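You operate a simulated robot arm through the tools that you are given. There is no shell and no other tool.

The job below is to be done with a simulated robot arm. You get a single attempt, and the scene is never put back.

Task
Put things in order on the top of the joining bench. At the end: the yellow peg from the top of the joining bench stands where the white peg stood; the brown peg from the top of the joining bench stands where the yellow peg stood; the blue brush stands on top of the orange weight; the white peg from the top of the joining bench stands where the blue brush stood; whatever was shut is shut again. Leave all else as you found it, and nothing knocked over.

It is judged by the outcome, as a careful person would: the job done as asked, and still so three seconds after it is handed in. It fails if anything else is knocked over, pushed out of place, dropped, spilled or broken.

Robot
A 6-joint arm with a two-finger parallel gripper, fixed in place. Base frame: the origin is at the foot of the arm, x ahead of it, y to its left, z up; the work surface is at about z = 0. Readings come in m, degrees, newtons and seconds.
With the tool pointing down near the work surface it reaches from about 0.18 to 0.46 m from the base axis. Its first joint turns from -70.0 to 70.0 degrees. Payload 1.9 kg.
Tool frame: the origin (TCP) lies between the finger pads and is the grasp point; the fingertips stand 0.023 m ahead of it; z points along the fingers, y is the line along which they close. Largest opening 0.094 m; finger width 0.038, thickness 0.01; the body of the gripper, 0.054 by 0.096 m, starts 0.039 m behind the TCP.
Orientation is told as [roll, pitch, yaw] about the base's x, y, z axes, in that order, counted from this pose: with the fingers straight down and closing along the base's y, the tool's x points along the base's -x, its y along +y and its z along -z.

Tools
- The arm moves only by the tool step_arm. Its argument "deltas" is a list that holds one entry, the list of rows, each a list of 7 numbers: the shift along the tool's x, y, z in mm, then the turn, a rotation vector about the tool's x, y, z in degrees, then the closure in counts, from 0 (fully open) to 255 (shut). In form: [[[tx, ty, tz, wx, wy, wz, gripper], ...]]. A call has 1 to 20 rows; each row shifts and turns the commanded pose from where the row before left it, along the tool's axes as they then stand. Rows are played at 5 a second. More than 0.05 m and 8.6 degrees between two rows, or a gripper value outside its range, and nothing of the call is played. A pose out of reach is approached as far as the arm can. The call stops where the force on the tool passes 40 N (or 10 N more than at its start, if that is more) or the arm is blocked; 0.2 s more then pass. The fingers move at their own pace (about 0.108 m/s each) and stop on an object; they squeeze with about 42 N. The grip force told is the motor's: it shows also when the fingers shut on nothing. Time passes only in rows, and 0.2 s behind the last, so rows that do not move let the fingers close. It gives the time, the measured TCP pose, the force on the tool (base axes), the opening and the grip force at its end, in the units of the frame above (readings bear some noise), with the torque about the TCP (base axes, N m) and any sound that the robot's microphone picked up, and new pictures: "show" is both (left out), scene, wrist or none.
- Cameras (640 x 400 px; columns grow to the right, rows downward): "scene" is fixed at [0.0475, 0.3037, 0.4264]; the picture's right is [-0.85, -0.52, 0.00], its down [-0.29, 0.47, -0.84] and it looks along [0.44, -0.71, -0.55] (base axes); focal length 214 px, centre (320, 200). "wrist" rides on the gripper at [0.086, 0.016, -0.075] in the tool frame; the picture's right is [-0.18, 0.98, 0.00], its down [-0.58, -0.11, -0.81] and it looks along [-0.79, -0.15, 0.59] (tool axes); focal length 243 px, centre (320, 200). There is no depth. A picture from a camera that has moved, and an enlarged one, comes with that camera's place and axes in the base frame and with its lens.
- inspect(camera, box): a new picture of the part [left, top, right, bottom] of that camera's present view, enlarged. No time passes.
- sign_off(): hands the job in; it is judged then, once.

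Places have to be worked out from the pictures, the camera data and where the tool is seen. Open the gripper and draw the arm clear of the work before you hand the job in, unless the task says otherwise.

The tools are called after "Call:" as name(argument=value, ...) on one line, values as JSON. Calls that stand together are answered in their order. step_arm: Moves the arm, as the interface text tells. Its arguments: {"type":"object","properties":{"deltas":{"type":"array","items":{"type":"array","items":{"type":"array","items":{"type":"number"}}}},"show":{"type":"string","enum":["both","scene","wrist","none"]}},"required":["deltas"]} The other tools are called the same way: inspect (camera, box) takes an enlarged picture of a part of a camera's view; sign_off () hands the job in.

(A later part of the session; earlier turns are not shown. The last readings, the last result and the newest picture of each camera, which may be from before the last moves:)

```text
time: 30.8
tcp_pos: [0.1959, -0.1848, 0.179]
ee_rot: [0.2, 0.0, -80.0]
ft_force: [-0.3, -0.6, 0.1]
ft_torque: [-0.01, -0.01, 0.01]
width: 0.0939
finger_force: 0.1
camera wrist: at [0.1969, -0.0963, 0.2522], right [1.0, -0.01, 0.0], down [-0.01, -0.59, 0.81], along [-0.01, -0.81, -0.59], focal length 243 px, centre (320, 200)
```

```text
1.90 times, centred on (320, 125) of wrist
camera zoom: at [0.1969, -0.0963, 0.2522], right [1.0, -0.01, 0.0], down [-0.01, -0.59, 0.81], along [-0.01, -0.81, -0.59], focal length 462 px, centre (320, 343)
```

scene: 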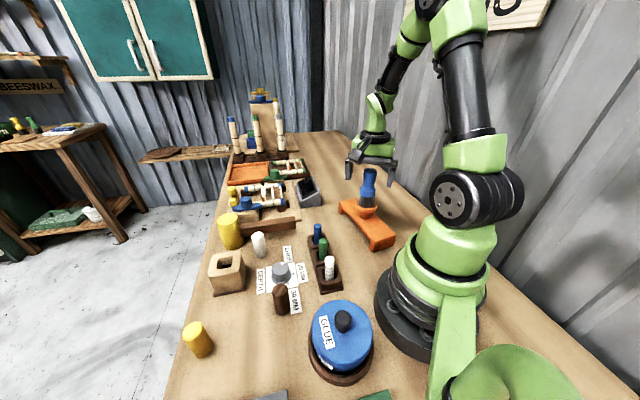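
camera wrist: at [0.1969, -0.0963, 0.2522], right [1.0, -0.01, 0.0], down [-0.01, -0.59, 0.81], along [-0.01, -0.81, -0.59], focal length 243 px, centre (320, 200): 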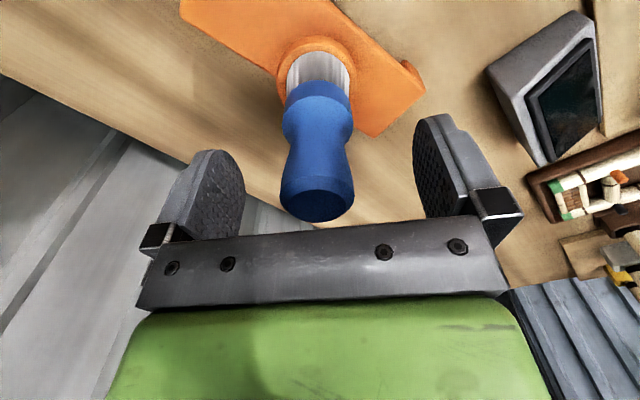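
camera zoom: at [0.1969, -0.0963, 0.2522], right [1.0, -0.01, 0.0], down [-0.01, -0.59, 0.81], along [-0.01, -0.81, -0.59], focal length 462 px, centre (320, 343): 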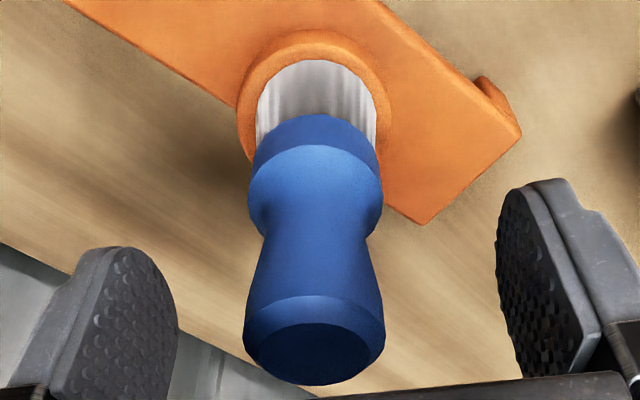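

The brush stands upright and centred on the knob, and the fingers are clear of it. I lift straight up and then swing over to above the white peg (≈(0.378, 0.052)), turning to yaw 45.

Call:
step_arm(deltas=[[[0, 0, -20, 0, 0, 0, 0], [0, 0, -40, 0, 0, 0, 0], [0, 0, -40, 0, 0, 0, 0], [13.5, 14.6, 0, 0, 0, -8.333, 0], [11.2, 16.4, 0, 0, 0, -8.333, 0], [8.7, 17.9, 0, 0, 0, -8.333, 0], [6.0, 19.0, 0, 0, 0, -8.333, 0], [3.2, 19.6, 0, 0, 0, -8.333, 0], [0.3, 19.9, 0, 0, 0, -8.333, 0], [-2.5, 19.7, 0, 0, 0, -8.333, 0], [-5.4, 19.2, 0, 0, 0, -8.333, 0], [-8.1, 18.2, 0, 0, 0, -8.333, 0], [-10.6, 16.8, 0, 0, 0, -8.333, 0], [-13.0, 15.1, 0, 0, 0, -8.333, 0], [-15.0, 13.0, 0, 0, 0, -8.333, 0], [-16.7, 10.7, 0, 0, 0, -8.333, 0], [-18.1, 8.2, 0, 0, 0, -8.333, 0], [-19.1, 5.5, 0, 0, 0, -8.333, 0], [0, 0, 0, 0, 0, 0, 0]]], show="both")

Call:
inspect(camera="wrist", box=[220, 0, 420, 140])

Call:
inspect(camera="scene", box=[320, 130, 420, 260])

```text
time: 34.8
tcp_pos: [0.3768, 0.0536, 0.2799]
ee_rot: [0.0, -0.1, 45.2]
ft_force: [0.1, 0.0, 0.6]
ft_torque: [0.0, -0.05, 0.03]
width: 0.094
finger_force: 0.0
camera wrist: at [0.3038, 0.0037, 0.3522], right [-0.57, 0.82, 0.0], down [0.49, 0.33, 0.81], along [0.66, 0.46, -0.59], focal length 243 px, centre (320, 200)
```

scene: 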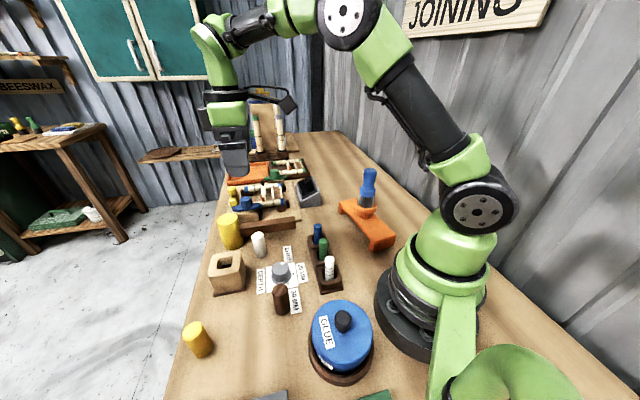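
wrist: 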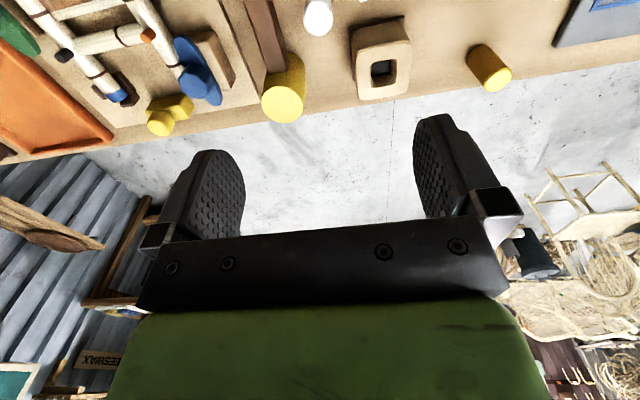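

```text
2.86 times, centred on (320, 70) of wrist
camera zoom: at [0.3038, 0.0037, 0.3522], right [-0.57, 0.82, 0.0], down [0.49, 0.33, 0.81], along [0.66, 0.46, -0.59], focal length 693 px, centre (320, 571)
```

zoom: 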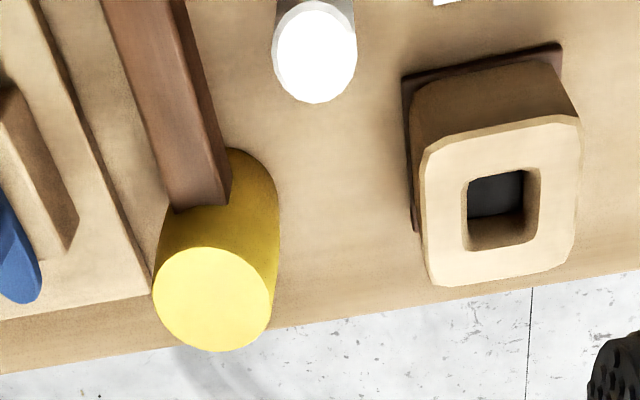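

```text
3.08 times, centred on (370, 195) of scene
camera zoom: at [0.0475, 0.3037, 0.4264], right [-0.85, -0.52, 0.0], down [-0.29, 0.47, -0.84], along [0.44, -0.71, -0.55], focal length 660 px, centre (166, 215)
```

zoom: 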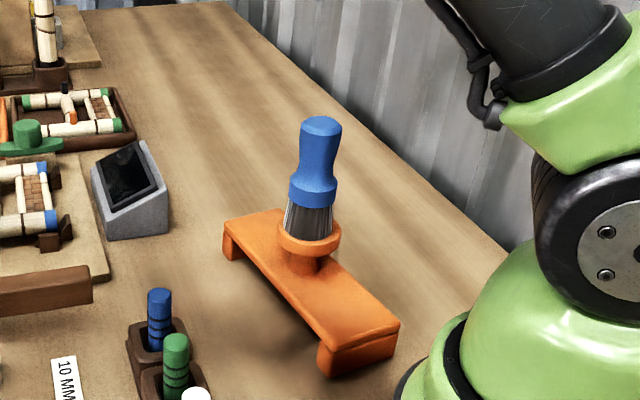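

The white peg is about 2 mm off the TCP axis and its top is 29 mm wide; the block is about 14 mm clear of the finger path. I correct and descend partway.

Call:
step_arm(deltas=[[[-1.2, -2.0, 40, 0, 0, 0, 50], [0, 0, 40, 0, 0, 0, 50], [0, 0, 40, 0, 0, 0, 50], [0, 0, 30, 0, 0, 0, 50], [0, 0, 0, 0, 0, 0, 50]]], show="both")

Call:
inspect(camera="wrist", box=[220, 0, 420, 200])

```text
time: 36.0
tcp_pos: [0.382, 0.0473, 0.1261]
ee_rot: [0.0, -0.2, 45.1]
ft_force: [0.1, -0.9, 0.1]
ft_torque: [0.02, 0.0, 0.01]
width: 0.0755
finger_force: 0.0
camera wrist: at [0.3096, -0.0011, 0.2], right [-0.56, 0.83, 0.0], down [0.49, 0.33, 0.81], along [0.67, 0.46, -0.59], focal length 243 px, centre (320, 200)
```

scene: 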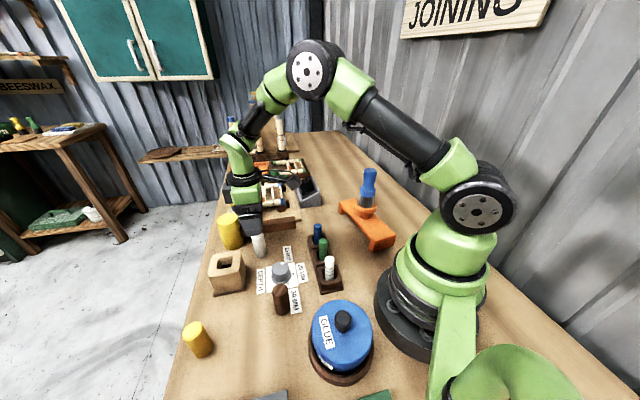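
wrist: 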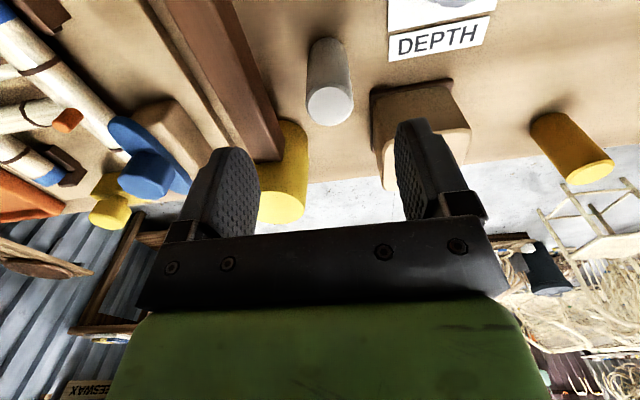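

```text
2.00 times, centred on (320, 100) of wrist
camera zoom: at [0.3096, -0.0011, 0.2], right [-0.56, 0.83, 0.0], down [0.49, 0.33, 0.81], along [0.67, 0.46, -0.59], focal length 485 px, centre (320, 400)
```

zoom: 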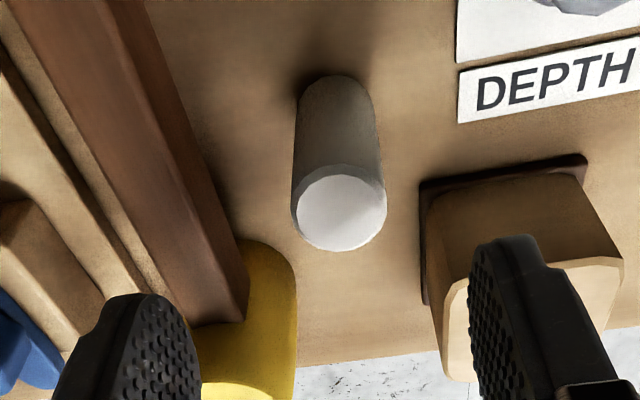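

The newest picture shows the peg about 6.6 mm to the right of the TCP axis, matching the measured TCP (so the arm deviates a few mm from command); the white peg is at ≈(0.379, 0.053). I correct by that and check again.

Call:
step_arm(deltas=[[[-2.6, 6.2, 0, 0, 0, 0, 50], [0, 0, 0, 0, 0, 0, 50], [0, 0, 0, 0, 0, 0, 50]]], show="wrist")

Call:
inspect(camera="wrist", box=[220, 0, 420, 200])

```text
time: 36.8
tcp_pos: [0.3792, 0.0562, 0.1278]
ee_rot: [-0.1, -0.1, 45.0]
ft_force: [-0.3, 0.1, -0.5]
ft_torque: [-0.03, 0.03, -0.01]
width: 0.0758
finger_force: 0.1
camera wrist: at [0.3061, 0.006, 0.2013], right [-0.56, 0.83, 0.0], down [0.49, 0.33, 0.81], along [0.67, 0.46, -0.59], focal length 243 px, centre (320, 200)
```

wrist: 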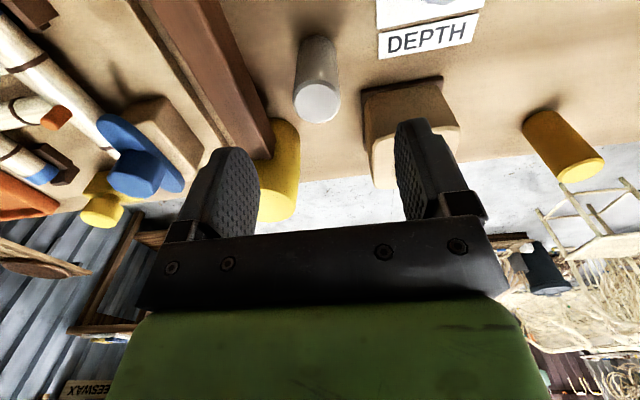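

```text
2.00 times, centred on (320, 100) of wrist
camera zoom: at [0.3061, 0.006, 0.2013], right [-0.56, 0.83, 0.0], down [0.49, 0.33, 0.81], along [0.67, 0.46, -0.59], focal length 485 px, centre (320, 400)
```

zoom: 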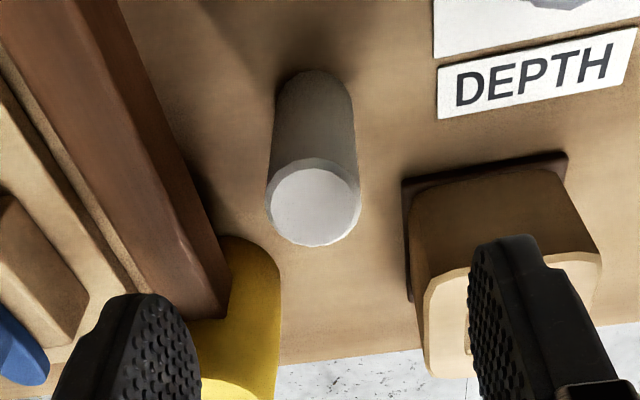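

The offset is now about 1.5 mm. I make a small correction, descend to about z=0.043 and look before closing.

Call:
step_arm(deltas=[[[0, -1.2, 30, 0, 0, 0, 50], [0, 0, 30, 0, 0, 0, 50], [0, 0, 23, 0, 0, 0, 50], [0, 0, 0, 0, 0, 0, 50], [0, 0, 0, 0, 0, 0, 50]]], show="both")

Call:
inspect(camera="wrist", box=[200, 60, 440, 240])

```text
time: 37.4
tcp_pos: [0.383, 0.0546, 0.075]
ee_rot: [-0.6, -0.7, 44.9]
ft_force: [-2.6, 0.2, 10.0]
ft_torque: [-0.2, -0.43, 0.01]
width: 0.0748
finger_force: 0.1
stopped in row 3: the force on the tool passed its limit at 93 N (the readings are from after the stop); the commanded pose is now the measured one
camera wrist: at [0.309, 0.0064, 0.1469], right [-0.56, 0.83, -0.01], down [0.48, 0.33, 0.81], along [0.68, 0.45, -0.58], focal length 243 px, centre (320, 200)
```

scene: 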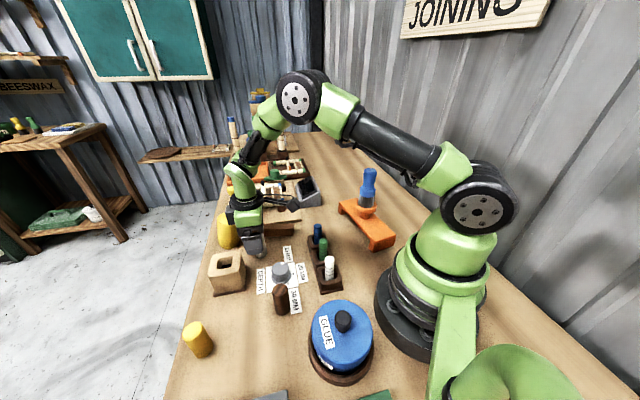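
wrist: 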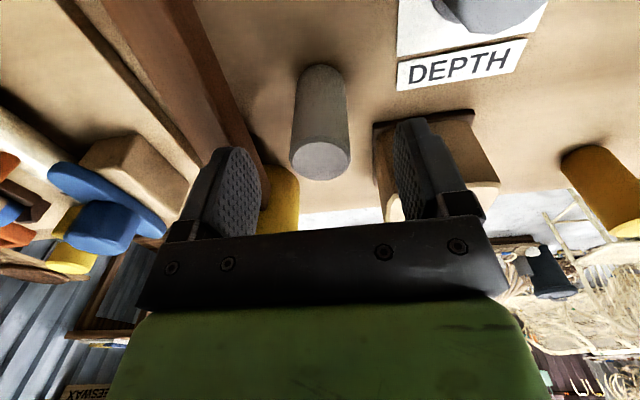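

```text
2.22 times, centred on (320, 150) of wrist
camera zoom: at [0.309, 0.0064, 0.1469], right [-0.56, 0.83, -0.01], down [0.48, 0.33, 0.81], along [0.68, 0.45, -0.58], focal length 539 px, centre (320, 311)
```

zoom: 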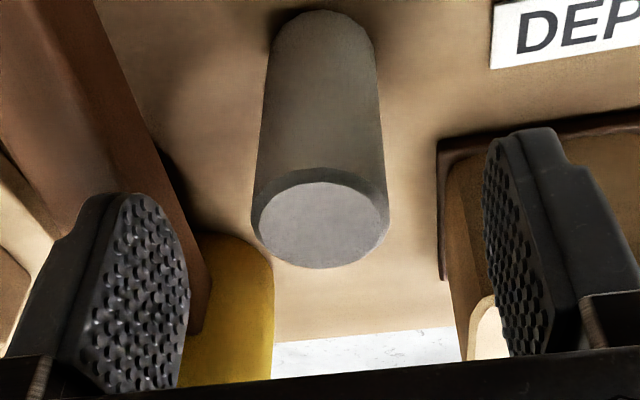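

The descent stopped on contact: the torque puts it at the outer corner of the left finger, around (0.43, 0.035), which is where the mallet handle meets its yellow head. I raise straight up and check whether anything moved.

Call:
step_arm(deltas=[[[0, 0, -20, 0, 0, 0, 50], [0, 0, -30, 0, 0, 0, 50], [0, 0, -30, 0, 0, 0, 50], [0, 0, 0, 0, 0, 0, 50]]], show="both")

Call:
inspect(camera="wrist", box=[180, 0, 440, 200])

Call:
inspect(camera="scene", box=[200, 170, 320, 300])

```text
time: 38.4
tcp_pos: [0.3812, 0.0554, 0.1526]
ee_rot: [-0.4, -0.6, 44.8]
ft_force: [0.0, -0.1, 0.1]
ft_torque: [-0.02, -0.04, -0.01]
width: 0.0755
finger_force: 0.0
camera wrist: at [0.3085, 0.0063, 0.226], right [-0.56, 0.83, -0.01], down [0.48, 0.33, 0.81], along [0.67, 0.45, -0.58], focal length 243 px, centre (320, 200)
```

scene: 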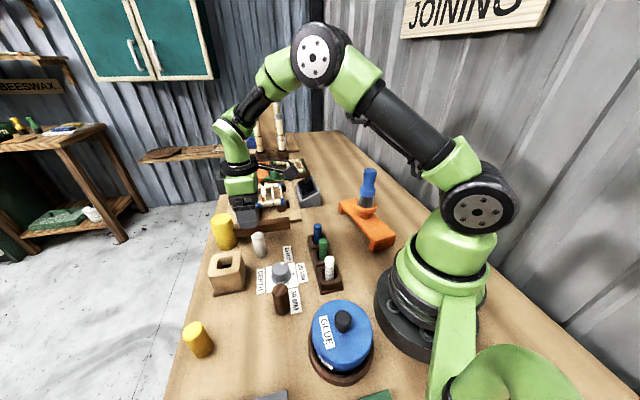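
wrist: 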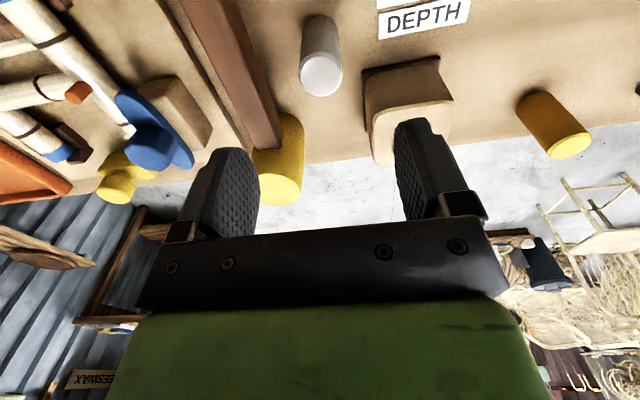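

```text
2.00 times, centred on (310, 100) of wrist
camera zoom: at [0.3085, 0.0063, 0.226], right [-0.56, 0.83, -0.01], down [0.48, 0.33, 0.81], along [0.67, 0.45, -0.58], focal length 485 px, centre (340, 400)
```

zoom: 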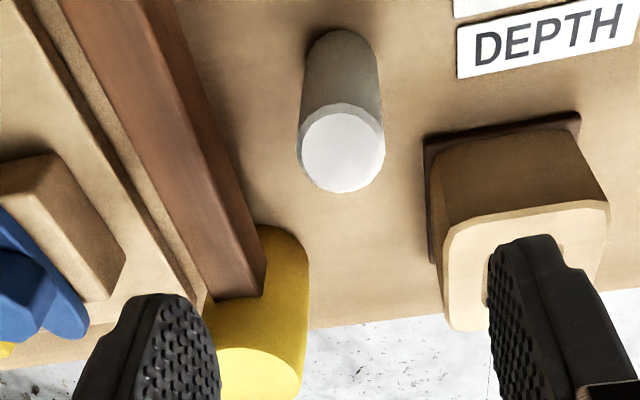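

```text
3.08 times, centred on (260, 235) of scene
camera zoom: at [0.0475, 0.3037, 0.4264], right [-0.85, -0.52, 0.0], down [-0.29, 0.47, -0.84], along [0.44, -0.71, -0.55], focal length 660 px, centre (505, 92)
```

zoom: 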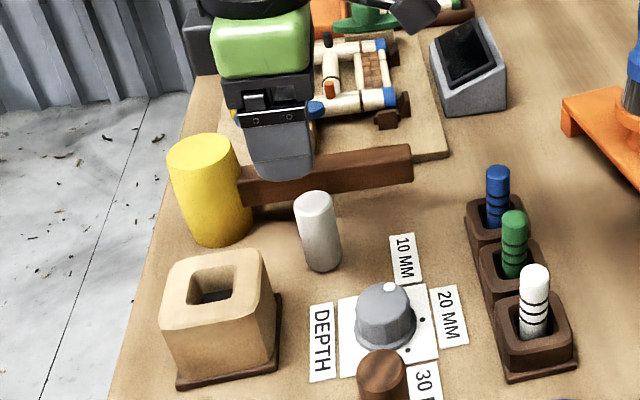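

Comparing with the first picture, the mallet seems to have slid about 6 px left (outward along its handle), while the white peg and others have not moved. I draw the arm back and level it, so I can compare exactly with the first pictures.

Call:
step_arm(deltas=[[[0, 0, -40, -0.7, 0.14, -0.2, 0], [30, 0, -40, 0, 0, 0, 0], [40, 0, -20, 0, 0, 0, 0], [40, 0, 0, 0, 0, 0, 0], [0, 0, 0, 0, 0, 0, 0]]], show="both")

Call:
inspect(camera="scene", box=[170, 190, 410, 340])

Call:
inspect(camera="scene", box=[200, 80, 360, 230])

Call:
inspect(camera="wrist", box=[180, 0, 440, 200])

```text
time: 39.6
tcp_pos: [0.3051, -0.0208, 0.2512]
ee_rot: [0.2, -0.5, 45.0]
ft_force: [-1.0, 0.3, -0.9]
ft_torque: [0.0, 0.01, 0.02]
width: 0.0941
finger_force: 0.0
camera wrist: at [0.2322, -0.0715, 0.3238], right [-0.57, 0.82, 0.01], down [0.49, 0.33, 0.81], along [0.67, 0.46, -0.59], focal length 243 px, centre (320, 200)
```

scene: 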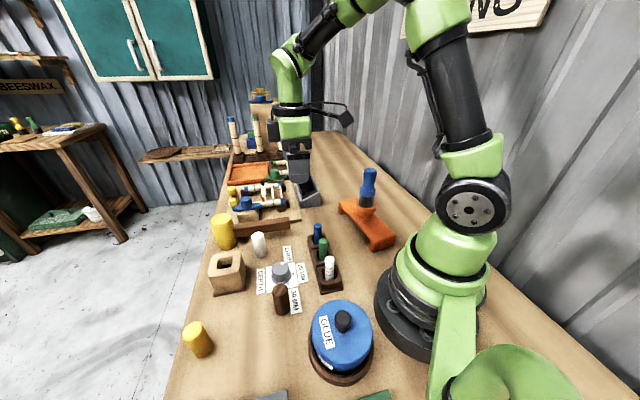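
wrist: 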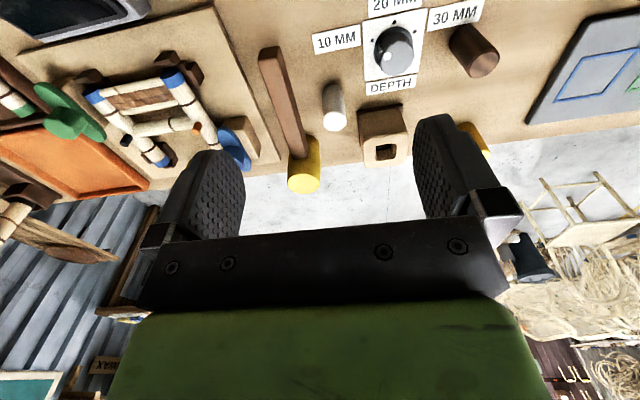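

```text
2.67 times, centred on (290, 265) of scene
camera zoom: at [0.0475, 0.3037, 0.4264], right [-0.85, -0.52, 0.0], down [-0.29, 0.47, -0.84], along [0.44, -0.71, -0.55], focal length 572 px, centre (400, 27)
```

zoom: 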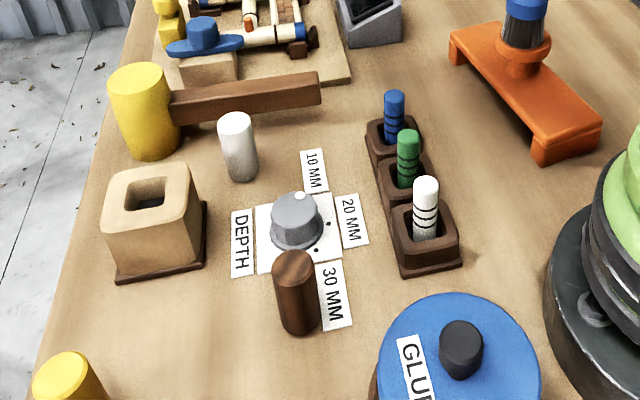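

```text
2.67 times, centred on (280, 155) of scene
camera zoom: at [0.0475, 0.3037, 0.4264], right [-0.85, -0.52, 0.0], down [-0.29, 0.47, -0.84], along [0.44, -0.71, -0.55], focal length 572 px, centre (427, 320)
```

zoom: 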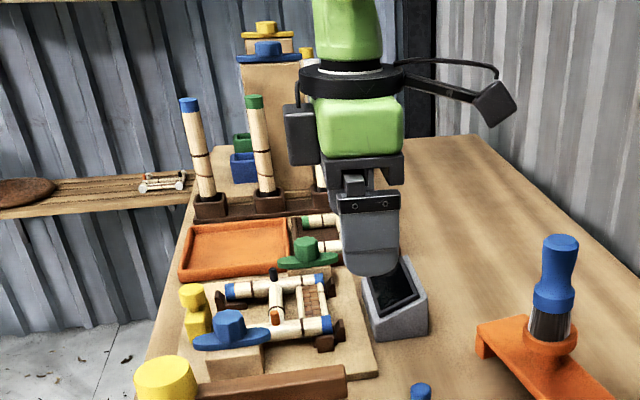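

```text
2.00 times, centred on (310, 100) of wrist
camera zoom: at [0.2322, -0.0715, 0.3238], right [-0.57, 0.82, 0.01], down [0.49, 0.33, 0.81], along [0.67, 0.46, -0.59], focal length 485 px, centre (340, 400)
```

zoom: 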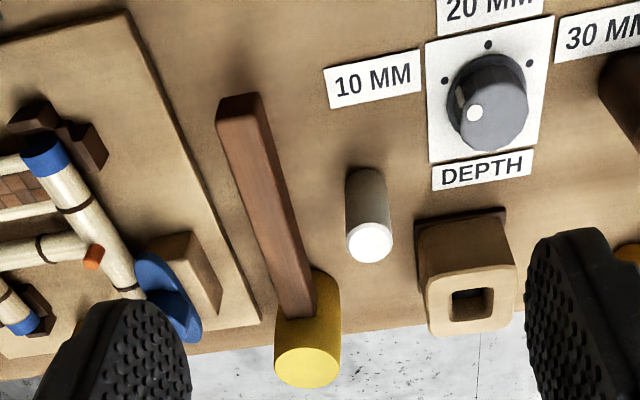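

The mallet slid about 15 mm outward along its handle (everything else matches the first picture), so I must pull it back. I enlarge the handle to find its height and place for a careful grasp.

Call:
inspect(camera="scene", box=[200, 200, 310, 270])

Call:
inspect(camera="wrist", box=[240, 30, 370, 200])

```text
5.71 times, centred on (255, 235) of scene
camera zoom: at [0.0475, 0.3037, 0.4264], right [-0.85, -0.52, 0.0], down [-0.29, 0.47, -0.84], along [0.44, -0.71, -0.55], focal length 1226 px, centre (691, 0)
```

zoom: 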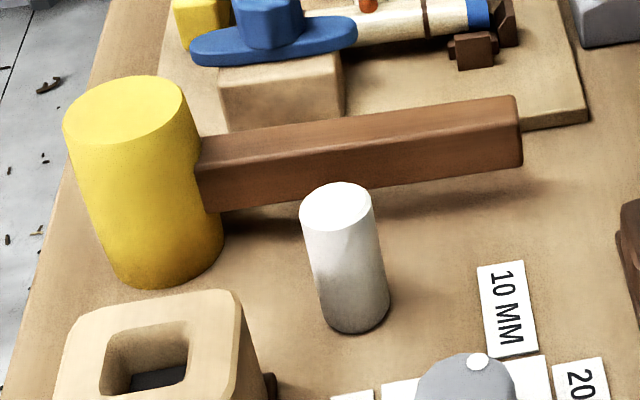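

```text
2.35 times, centred on (305, 115) of wrist
camera zoom: at [0.2322, -0.0715, 0.3238], right [-0.57, 0.82, 0.01], down [0.49, 0.33, 0.81], along [0.67, 0.46, -0.59], focal length 571 px, centre (355, 400)
```

zoom: 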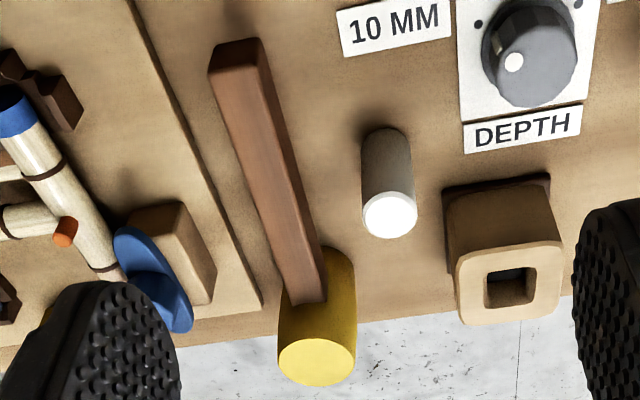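

The handle is horizontal, about 20 mm wide, z from 0.031 to 0.055, its near end at ≈(0.362, -0.051), bearing about 45°. I move above a grip point near that end, ≈(0.383, -0.030), well away from the white peg, with the fingers partly closed.

Call:
step_arm(deltas=[[[-12.15, -15.4, 25, 0, 0, 0, 80], [-12.15, -15.4, 25, 0, 0, 0, 120], [-12.15, -15.4, 25, 0, 0, 0, 120], [-12.15, -15.4, 25, 0, 0, 0, 120], [0, 0, 0, 0, 0, 0, 120]]], show="wrist")

Call:
inspect(camera="wrist", box=[220, 0, 420, 200])

```text
time: 40.8
tcp_pos: [0.3847, -0.029, 0.1527]
ee_rot: [0.3, -0.6, 44.9]
ft_force: [-0.2, 0.0, 0.9]
ft_torque: [0.01, 0.03, 0.0]
width: 0.0496
finger_force: 0.0
camera wrist: at [0.3114, -0.0803, 0.2261], right [-0.57, 0.82, 0.01], down [0.49, 0.33, 0.81], along [0.67, 0.46, -0.59], focal length 243 px, centre (320, 200)
```

wrist: 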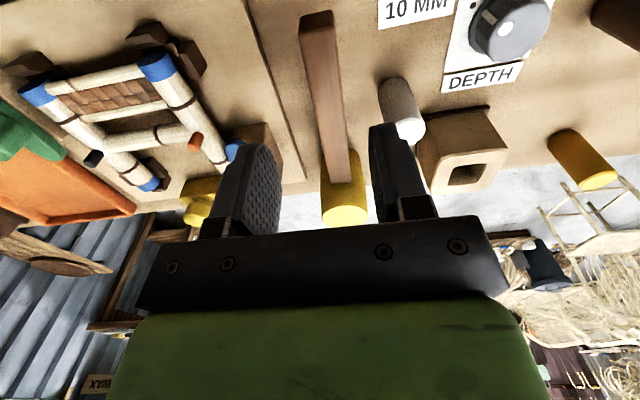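

```text
2.00 times, centred on (320, 100) of wrist
camera zoom: at [0.3114, -0.0803, 0.2261], right [-0.57, 0.82, 0.01], down [0.49, 0.33, 0.81], along [0.67, 0.46, -0.59], focal length 485 px, centre (320, 400)
```

zoom: 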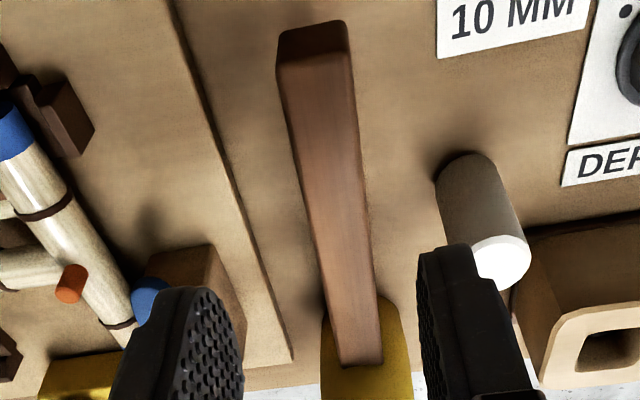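

The handle lies about 2.5 mm to the right of the TCP axis. I correct that and the small tilt, and descend to just above the handle.

Call:
step_arm(deltas=[[[0, 2.5, 25, -0.2, 0.6, 0, 120], [0, 0, 25, 0, 0, 0, 120], [0, 0, 15, 0, 0, 0, 120], [0, 0, 0, 0, 0, 0, 120]]], show="wrist")

Call:
inspect(camera="wrist", box=[200, 0, 440, 220])

```text
time: 41.8
tcp_pos: [0.3801, -0.0287, 0.0871]
ee_rot: [0.5, 0.1, 45.2]
ft_force: [0.7, -0.9, -0.1]
ft_torque: [0.0, 0.02, -0.01]
width: 0.0496
finger_force: 0.0
camera wrist: at [0.307, -0.0788, 0.161], right [-0.57, 0.82, 0.01], down [0.49, 0.33, 0.8], along [0.66, 0.46, -0.59], focal length 243 px, centre (320, 200)
```

wrist: 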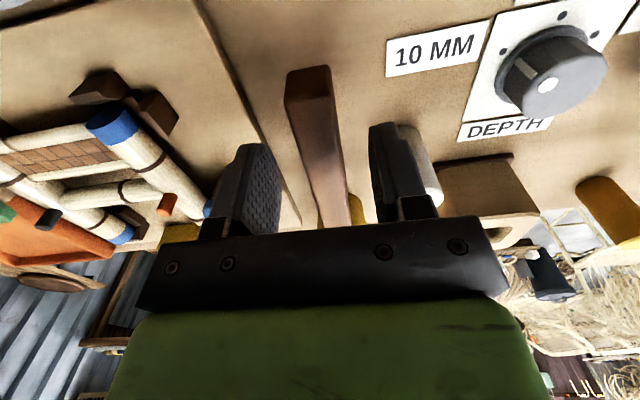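

```text
1.82 times, centred on (320, 110) of wrist
camera zoom: at [0.307, -0.0788, 0.161], right [-0.57, 0.82, 0.01], down [0.49, 0.33, 0.8], along [0.66, 0.46, -0.59], focal length 441 px, centre (320, 364)
```

zoom: 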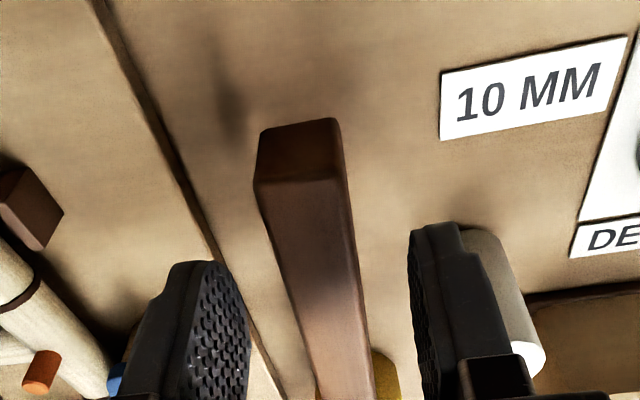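

The handle is within 1.5 mm of centre between the fingers. I descend to grip height (z≈0.046).

Call:
step_arm(deltas=[[[0, -1, 14, 0.4, 0.28, 0, 120], [0, 0, 14, 0, 0, 0, 120], [0, 0, 13, 0, 0, 0, 120], [0, 0, 0, 0, 0, 0, 120]]], show="both")

Call:
inspect(camera="wrist", box=[200, 0, 440, 220])

Call:
inspect(camera="scene", box=[170, 190, 410, 340])

```text
time: 42.8
tcp_pos: [0.3802, -0.0296, 0.0452]
ee_rot: [0.1, 0.3, 44.9]
ft_force: [-0.4, -0.2, 0.7]
ft_torque: [-0.01, -0.03, 0.01]
width: 0.0498
finger_force: 0.1
camera wrist: at [0.3079, -0.0789, 0.1201], right [-0.57, 0.82, 0.0], down [0.49, 0.34, 0.8], along [0.66, 0.45, -0.6], focal length 243 px, centre (320, 200)
```

scene: 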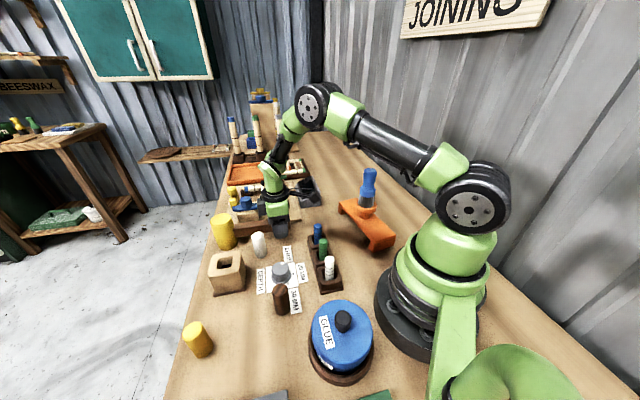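
wrist: 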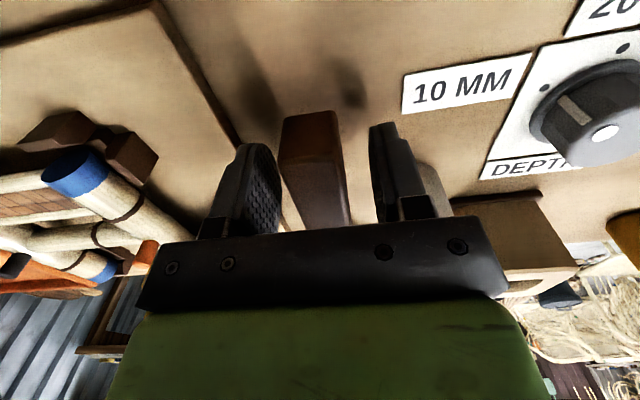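

```text
1.82 times, centred on (320, 110) of wrist
camera zoom: at [0.3079, -0.0789, 0.1201], right [-0.57, 0.82, 0.0], down [0.49, 0.34, 0.8], along [0.66, 0.45, -0.6], focal length 441 px, centre (320, 364)
```

zoom: 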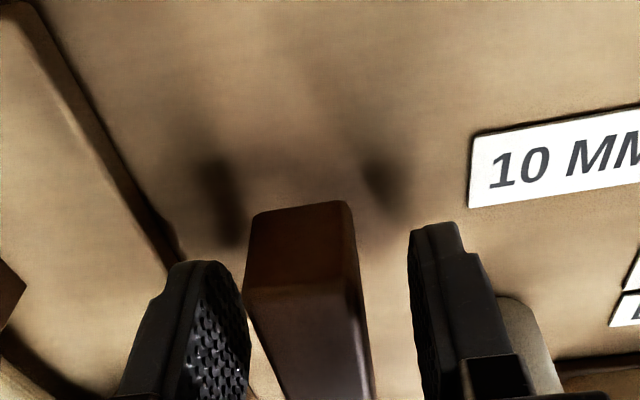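

```text
2.67 times, centred on (290, 265) of scene
camera zoom: at [0.0475, 0.3037, 0.4264], right [-0.85, -0.52, 0.0], down [-0.29, 0.47, -0.84], along [0.44, -0.71, -0.55], focal length 572 px, centre (400, 27)
```

zoom: 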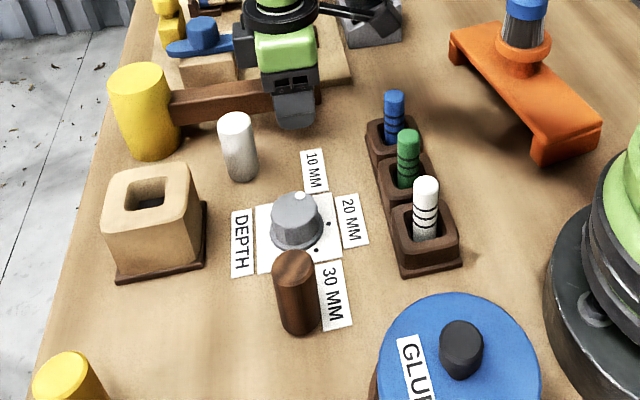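

The fingers straddle the handle and it is centred at the TCP. I close on it gently.

Call:
step_arm(deltas=[[[0, 0, 0, 0, 0, 0, 150], [0, 0, 0, 0, 0, 0, 170], [0, 0, 0, 0, 0, 0, 185], [0, 0, 0, 0, 0, 0, 200], [0, 0, 0, 0, 0, 0, 215]]], show="scene")

Call:
inspect(camera="scene", box=[170, 190, 410, 340])

```text
time: 44.0
tcp_pos: [0.3809, -0.0297, 0.0459]
ee_rot: [0.1, 0.4, 45.0]
ft_force: [1.5, -0.4, 0.5]
ft_torque: [0.0, -0.11, -0.17]
width: 0.024
finger_force: 42.0
```

scene: 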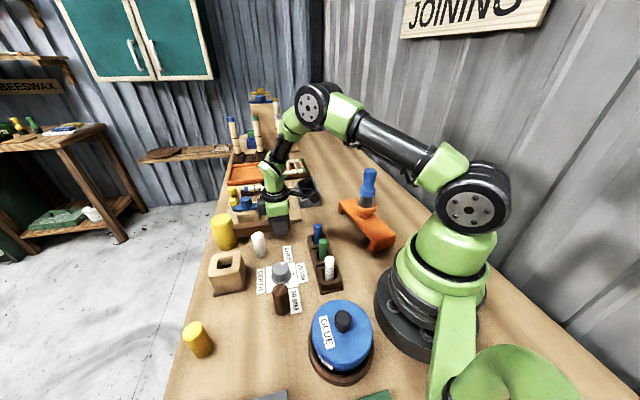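

```text
2.67 times, centred on (290, 265) of scene
camera zoom: at [0.0475, 0.3037, 0.4264], right [-0.85, -0.52, 0.0], down [-0.29, 0.47, -0.84], along [0.44, -0.71, -0.55], focal length 572 px, centre (400, 27)
```

zoom: 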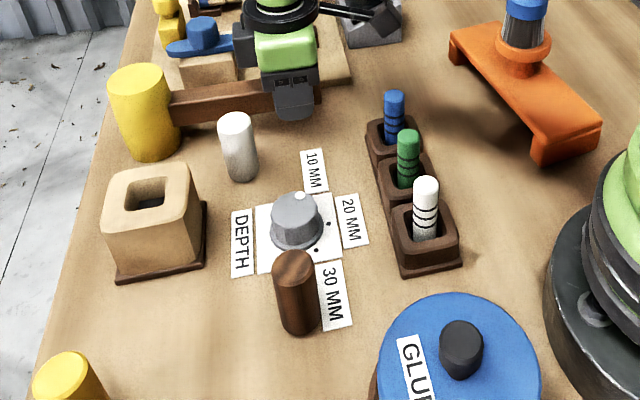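

The handle is gripped (24 mm). I drag the mallet 15 mm back along its handle direction (tool +x) in small steps.

Call:
step_arm(deltas=[[[3, 0, 0, 0, 0, 0, 215], [3, 0, 0, 0, 0, 0, 215], [3, 0, 0, 0, 0, 0, 215], [3, 0, 0, 0, 0, 0, 215], [0, 0, 0, 0, 0, 0, 215]]], show="scene")

Call:
inspect(camera="scene", box=[170, 190, 410, 340])

```text
time: 45.2
tcp_pos: [0.3711, -0.0382, 0.0461]
ee_rot: [0.1, 0.4, 45.0]
ft_force: [-0.2, 0.6, 0.2]
ft_torque: [-0.31, 0.35, 0.02]
width: 0.0238
finger_force: 41.7
```

scene: 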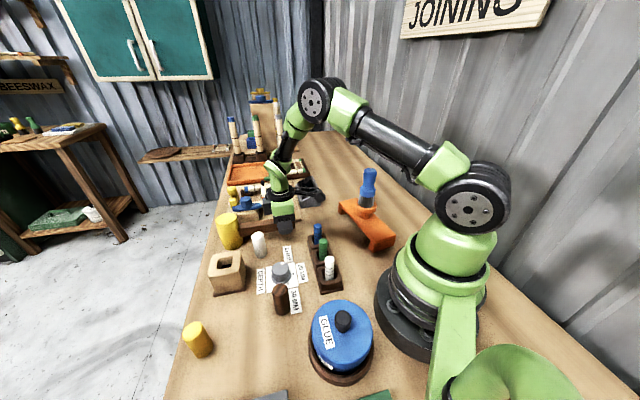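

```text
2.67 times, centred on (290, 265) of scene
camera zoom: at [0.0475, 0.3037, 0.4264], right [-0.85, -0.52, 0.0], down [-0.29, 0.47, -0.84], along [0.44, -0.71, -0.55], focal length 572 px, centre (400, 27)
```

zoom: 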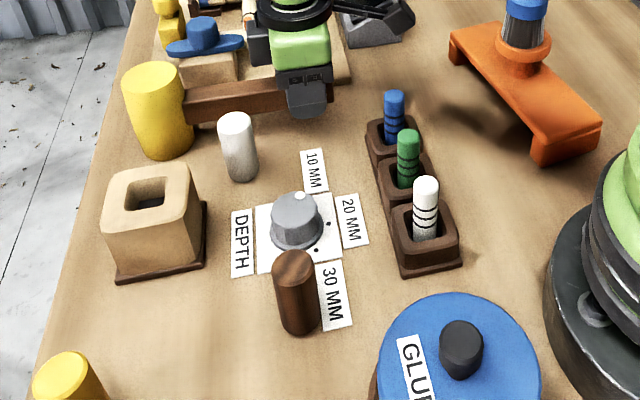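

The head is now within about 2–3 px of its first position (121–182 against 123–185). I pull 2.5 mm more.

Call:
step_arm(deltas=[[[2.5, 0, 0, 0, 0, 0, 215], [0, 0, 0, 0, 0, 0, 215], [0, 0, 0, 0, 0, 0, 215]]], show="scene")

Call:
inspect(camera="scene", box=[170, 190, 410, 340])

```text
time: 46.0
tcp_pos: [0.3696, -0.0401, 0.0456]
ee_rot: [0.1, 0.4, 45.1]
ft_force: [0.0, -0.2, 0.7]
ft_torque: [-0.39, 0.4, -0.01]
width: 0.0237
finger_force: 42.2
```

scene: 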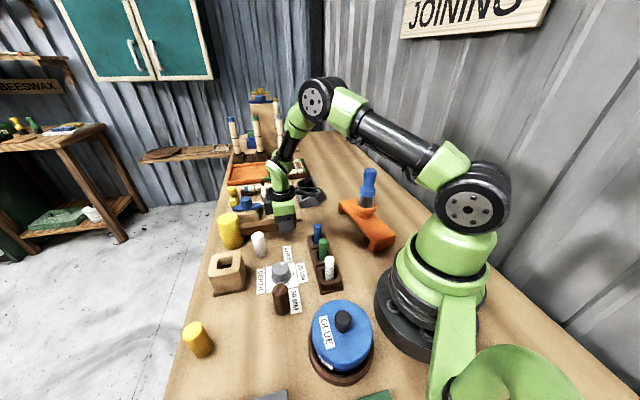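

```text
2.67 times, centred on (290, 265) of scene
camera zoom: at [0.0475, 0.3037, 0.4264], right [-0.85, -0.52, 0.0], down [-0.29, 0.47, -0.84], along [0.44, -0.71, -0.55], focal length 572 px, centre (400, 27)
```

zoom: 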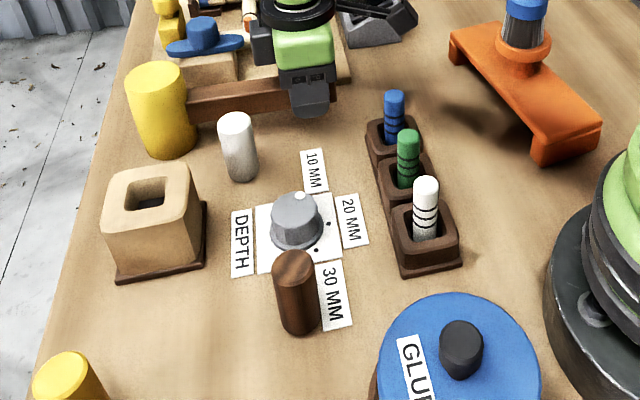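

The mallet now matches the first picture. I open the fingers to release it and check that it stays.

Call:
step_arm(deltas=[[[0, 0, 0, 0, 0, 0, 180], [0, 0, 0, 0, 0, 0, 160], [0, 0, 0, 0, 0, 0, 140], [0, 0, 0, 0, 0, 0, 120], [0, 0, 0, 0, 0, 0, 120]]], show="both")

Call:
inspect(camera="scene", box=[170, 190, 410, 340])

Call:
inspect(camera="wrist", box=[200, 0, 440, 220])

```text
time: 47.2
tcp_pos: [0.3682, -0.0398, 0.0461]
ee_rot: [0.2, 0.4, 45.0]
ft_force: [0.1, 0.4, -0.1]
ft_torque: [-0.01, 0.0, 0.03]
width: 0.0496
finger_force: 0.0
camera wrist: at [0.2961, -0.0897, 0.1209], right [-0.57, 0.82, 0.0], down [0.49, 0.34, 0.8], along [0.66, 0.45, -0.6], focal length 243 px, centre (320, 200)
```

scene: 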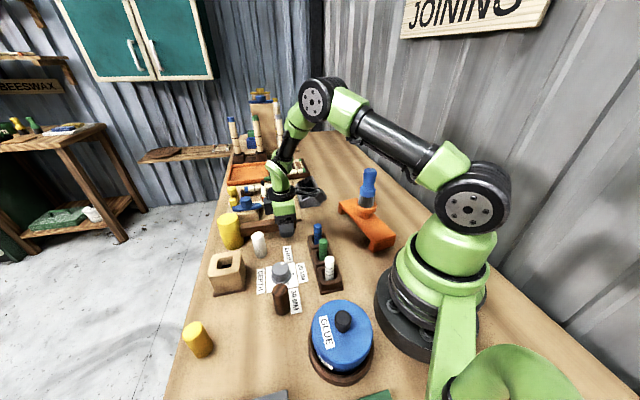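
wrist: 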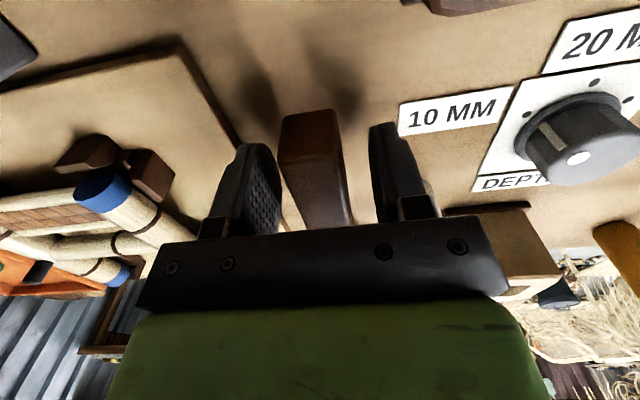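

```text
2.67 times, centred on (290, 265) of scene
camera zoom: at [0.0475, 0.3037, 0.4264], right [-0.85, -0.52, 0.0], down [-0.29, 0.47, -0.84], along [0.44, -0.71, -0.55], focal length 572 px, centre (400, 27)
```

zoom: 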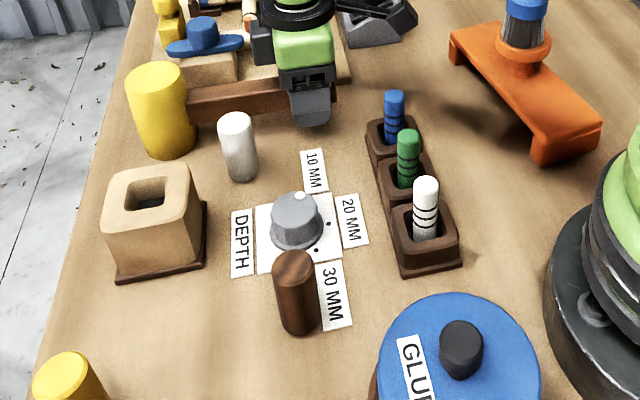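

```text
1.82 times, centred on (320, 110) of wrist
camera zoom: at [0.2961, -0.0897, 0.1209], right [-0.57, 0.82, 0.0], down [0.49, 0.34, 0.8], along [0.66, 0.45, -0.6], focal length 441 px, centre (320, 364)
```

zoom: 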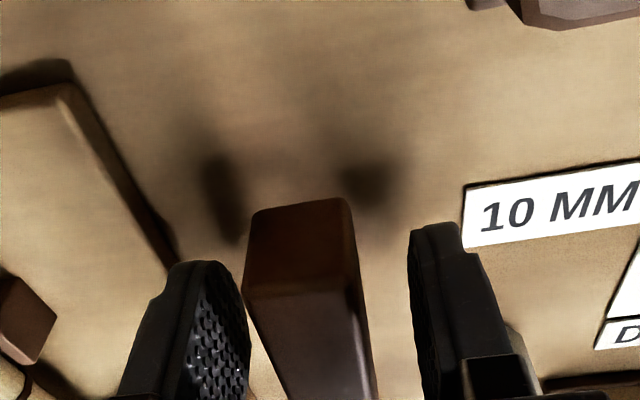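

The mallet stays put after release. I raise the arm straight up and back off to compare all again with the first pictures.

Call:
step_arm(deltas=[[[0, 0, -20, 0, 0, 0, 120], [0, 0, -40, 0, 0, 0, 120], [0, 0, -40, 0, 0, 0, 120], [30, 0, -40, 0, 0, 0, 50], [30, 0, -30, 0, 0, 0, 50], [0, 0, 0, 0, 0, 0, 50]]], show="both")

Call:
inspect(camera="scene", box=[170, 190, 410, 340])

Call:
inspect(camera="scene", box=[200, 80, 360, 230])

Call:
inspect(camera="wrist", box=[180, 0, 440, 200])

```text
time: 48.6
tcp_pos: [0.3268, -0.0823, 0.2135]
ee_rot: [0.0, 0.4, 45.1]
ft_force: [-0.1, 0.4, 0.0]
ft_torque: [0.0, -0.02, -0.01]
width: 0.0756
finger_force: 0.1
camera wrist: at [0.2545, -0.1315, 0.2881], right [-0.57, 0.82, 0.0], down [0.49, 0.34, 0.8], along [0.66, 0.45, -0.6], focal length 243 px, centre (320, 200)
```

scene: 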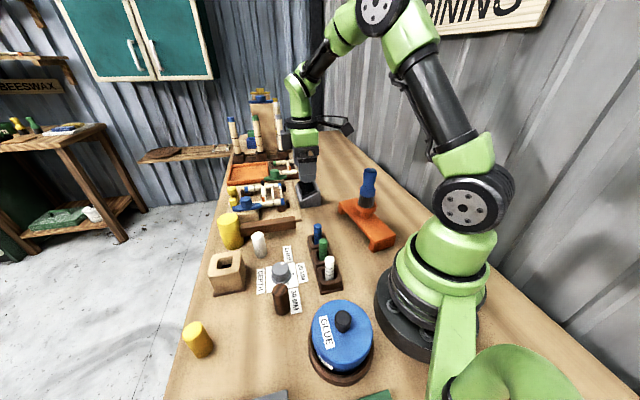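
wrist: 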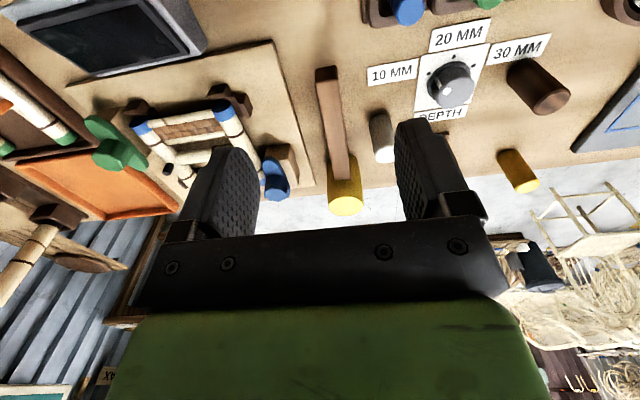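

```text
2.67 times, centred on (290, 265) of scene
camera zoom: at [0.0475, 0.3037, 0.4264], right [-0.85, -0.52, 0.0], down [-0.29, 0.47, -0.84], along [0.44, -0.71, -0.55], focal length 572 px, centre (400, 27)
```

zoom: 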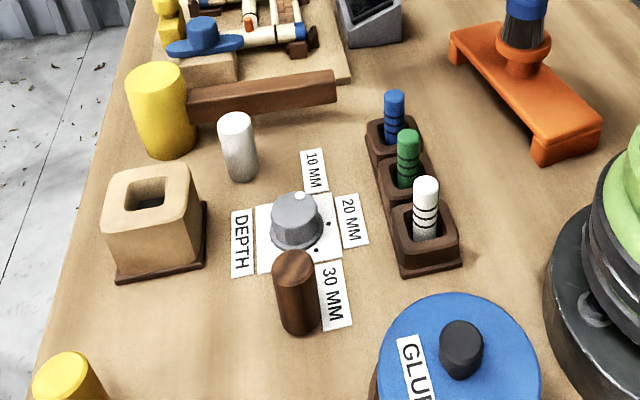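

```text
2.67 times, centred on (280, 155) of scene
camera zoom: at [0.0475, 0.3037, 0.4264], right [-0.85, -0.52, 0.0], down [-0.29, 0.47, -0.84], along [0.44, -0.71, -0.55], focal length 572 px, centre (427, 320)
```

zoom: 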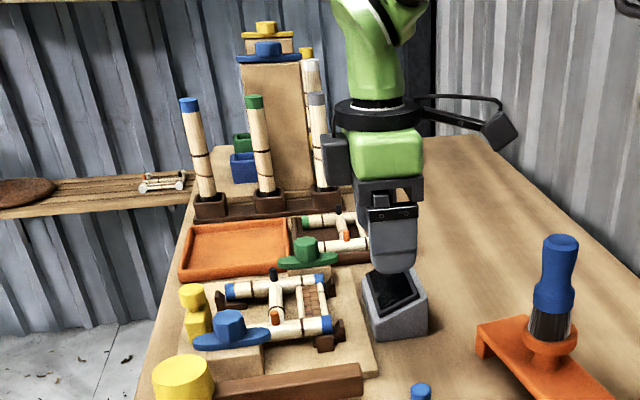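

```text
2.00 times, centred on (310, 100) of wrist
camera zoom: at [0.2545, -0.1315, 0.2881], right [-0.57, 0.82, 0.0], down [0.49, 0.34, 0.8], along [0.66, 0.45, -0.6], focal length 485 px, centre (340, 400)
```

zoom: 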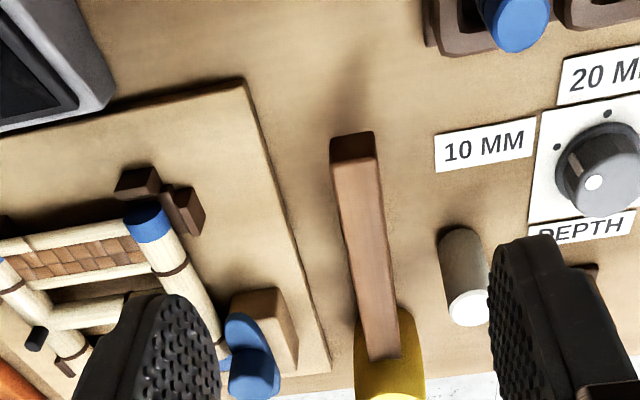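

The mallet is back where it was (handle end and head edges match the first pictures within a pixel). For the white peg I choose a safer finger direction (yaw -55), clear of both the handle and the block, and move above it.

Call:
step_arm(deltas=[[[-11.1, 4.9, 0, 0.28, -0.28, 8.333, 50], [-10.2, 6.5, 0, 0, 0, 8.333, 50], [-9.2, 7.9, 0, 0, 0, 8.333, 50], [-7.9, 9.1, 0, 0, 0, 8.333, 50], [-6.5, 10.2, 0, 0, 0, 8.333, 50], [-5.0, 11.0, 0, 0, 0, 8.333, 50], [-3.4, 11.6, 0, 0, 0, 8.333, 50], [-1.6, 12.0, 0, 0, 0, 8.333, 50], [0.1, 12.1, 0, 0, 0, 8.333, 50], [1.9, 11.9, 0, 0, 0, 8.333, 50], [3.6, 11.5, 0, 0, 0, 8.333, 50], [5.2, 10.9, 0, 0, 0, 8.333, 50], [0, 0, 0, 0, 0, 0, 80]]], show="both")

Call:
inspect(camera="wrist", box=[200, 0, 440, 200])

```text
time: 51.4
tcp_pos: [0.3795, 0.0541, 0.2166]
ee_rot: [-0.1, -0.3, -55.0]
ft_force: [0.6, -0.1, 0.1]
ft_torque: [-0.03, -0.01, 0.0]
width: 0.0645
finger_force: 0.1
camera wrist: at [0.3438, 0.1349, 0.2903], right [0.91, 0.41, 0.0], down [0.24, -0.53, 0.81], along [0.33, -0.74, -0.59], focal length 243 px, centre (320, 200)
```

scene: 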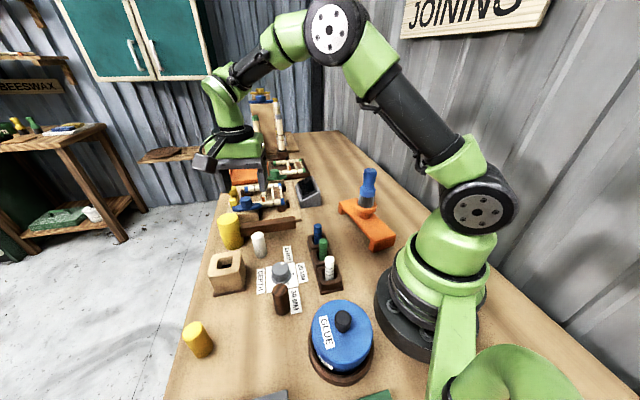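
wrist: 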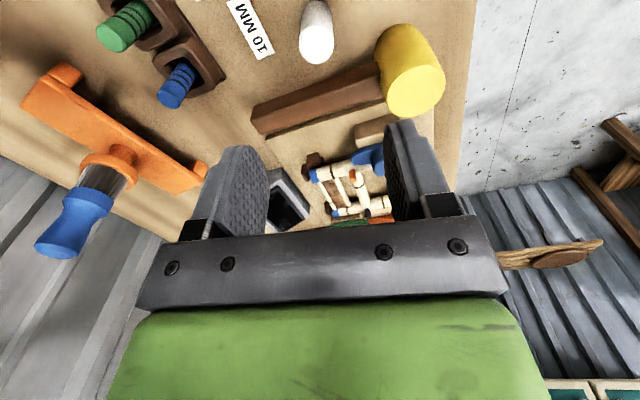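

```text
2.00 times, centred on (320, 100) of wrist
camera zoom: at [0.3438, 0.1349, 0.2903], right [0.91, 0.41, 0.0], down [0.24, -0.53, 0.81], along [0.33, -0.74, -0.59], focal length 485 px, centre (320, 400)
```

zoom: 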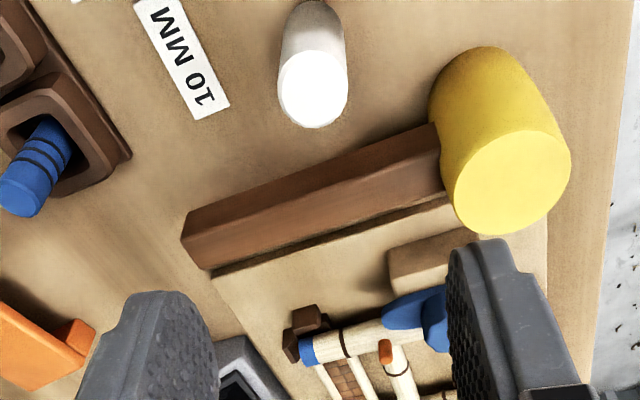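

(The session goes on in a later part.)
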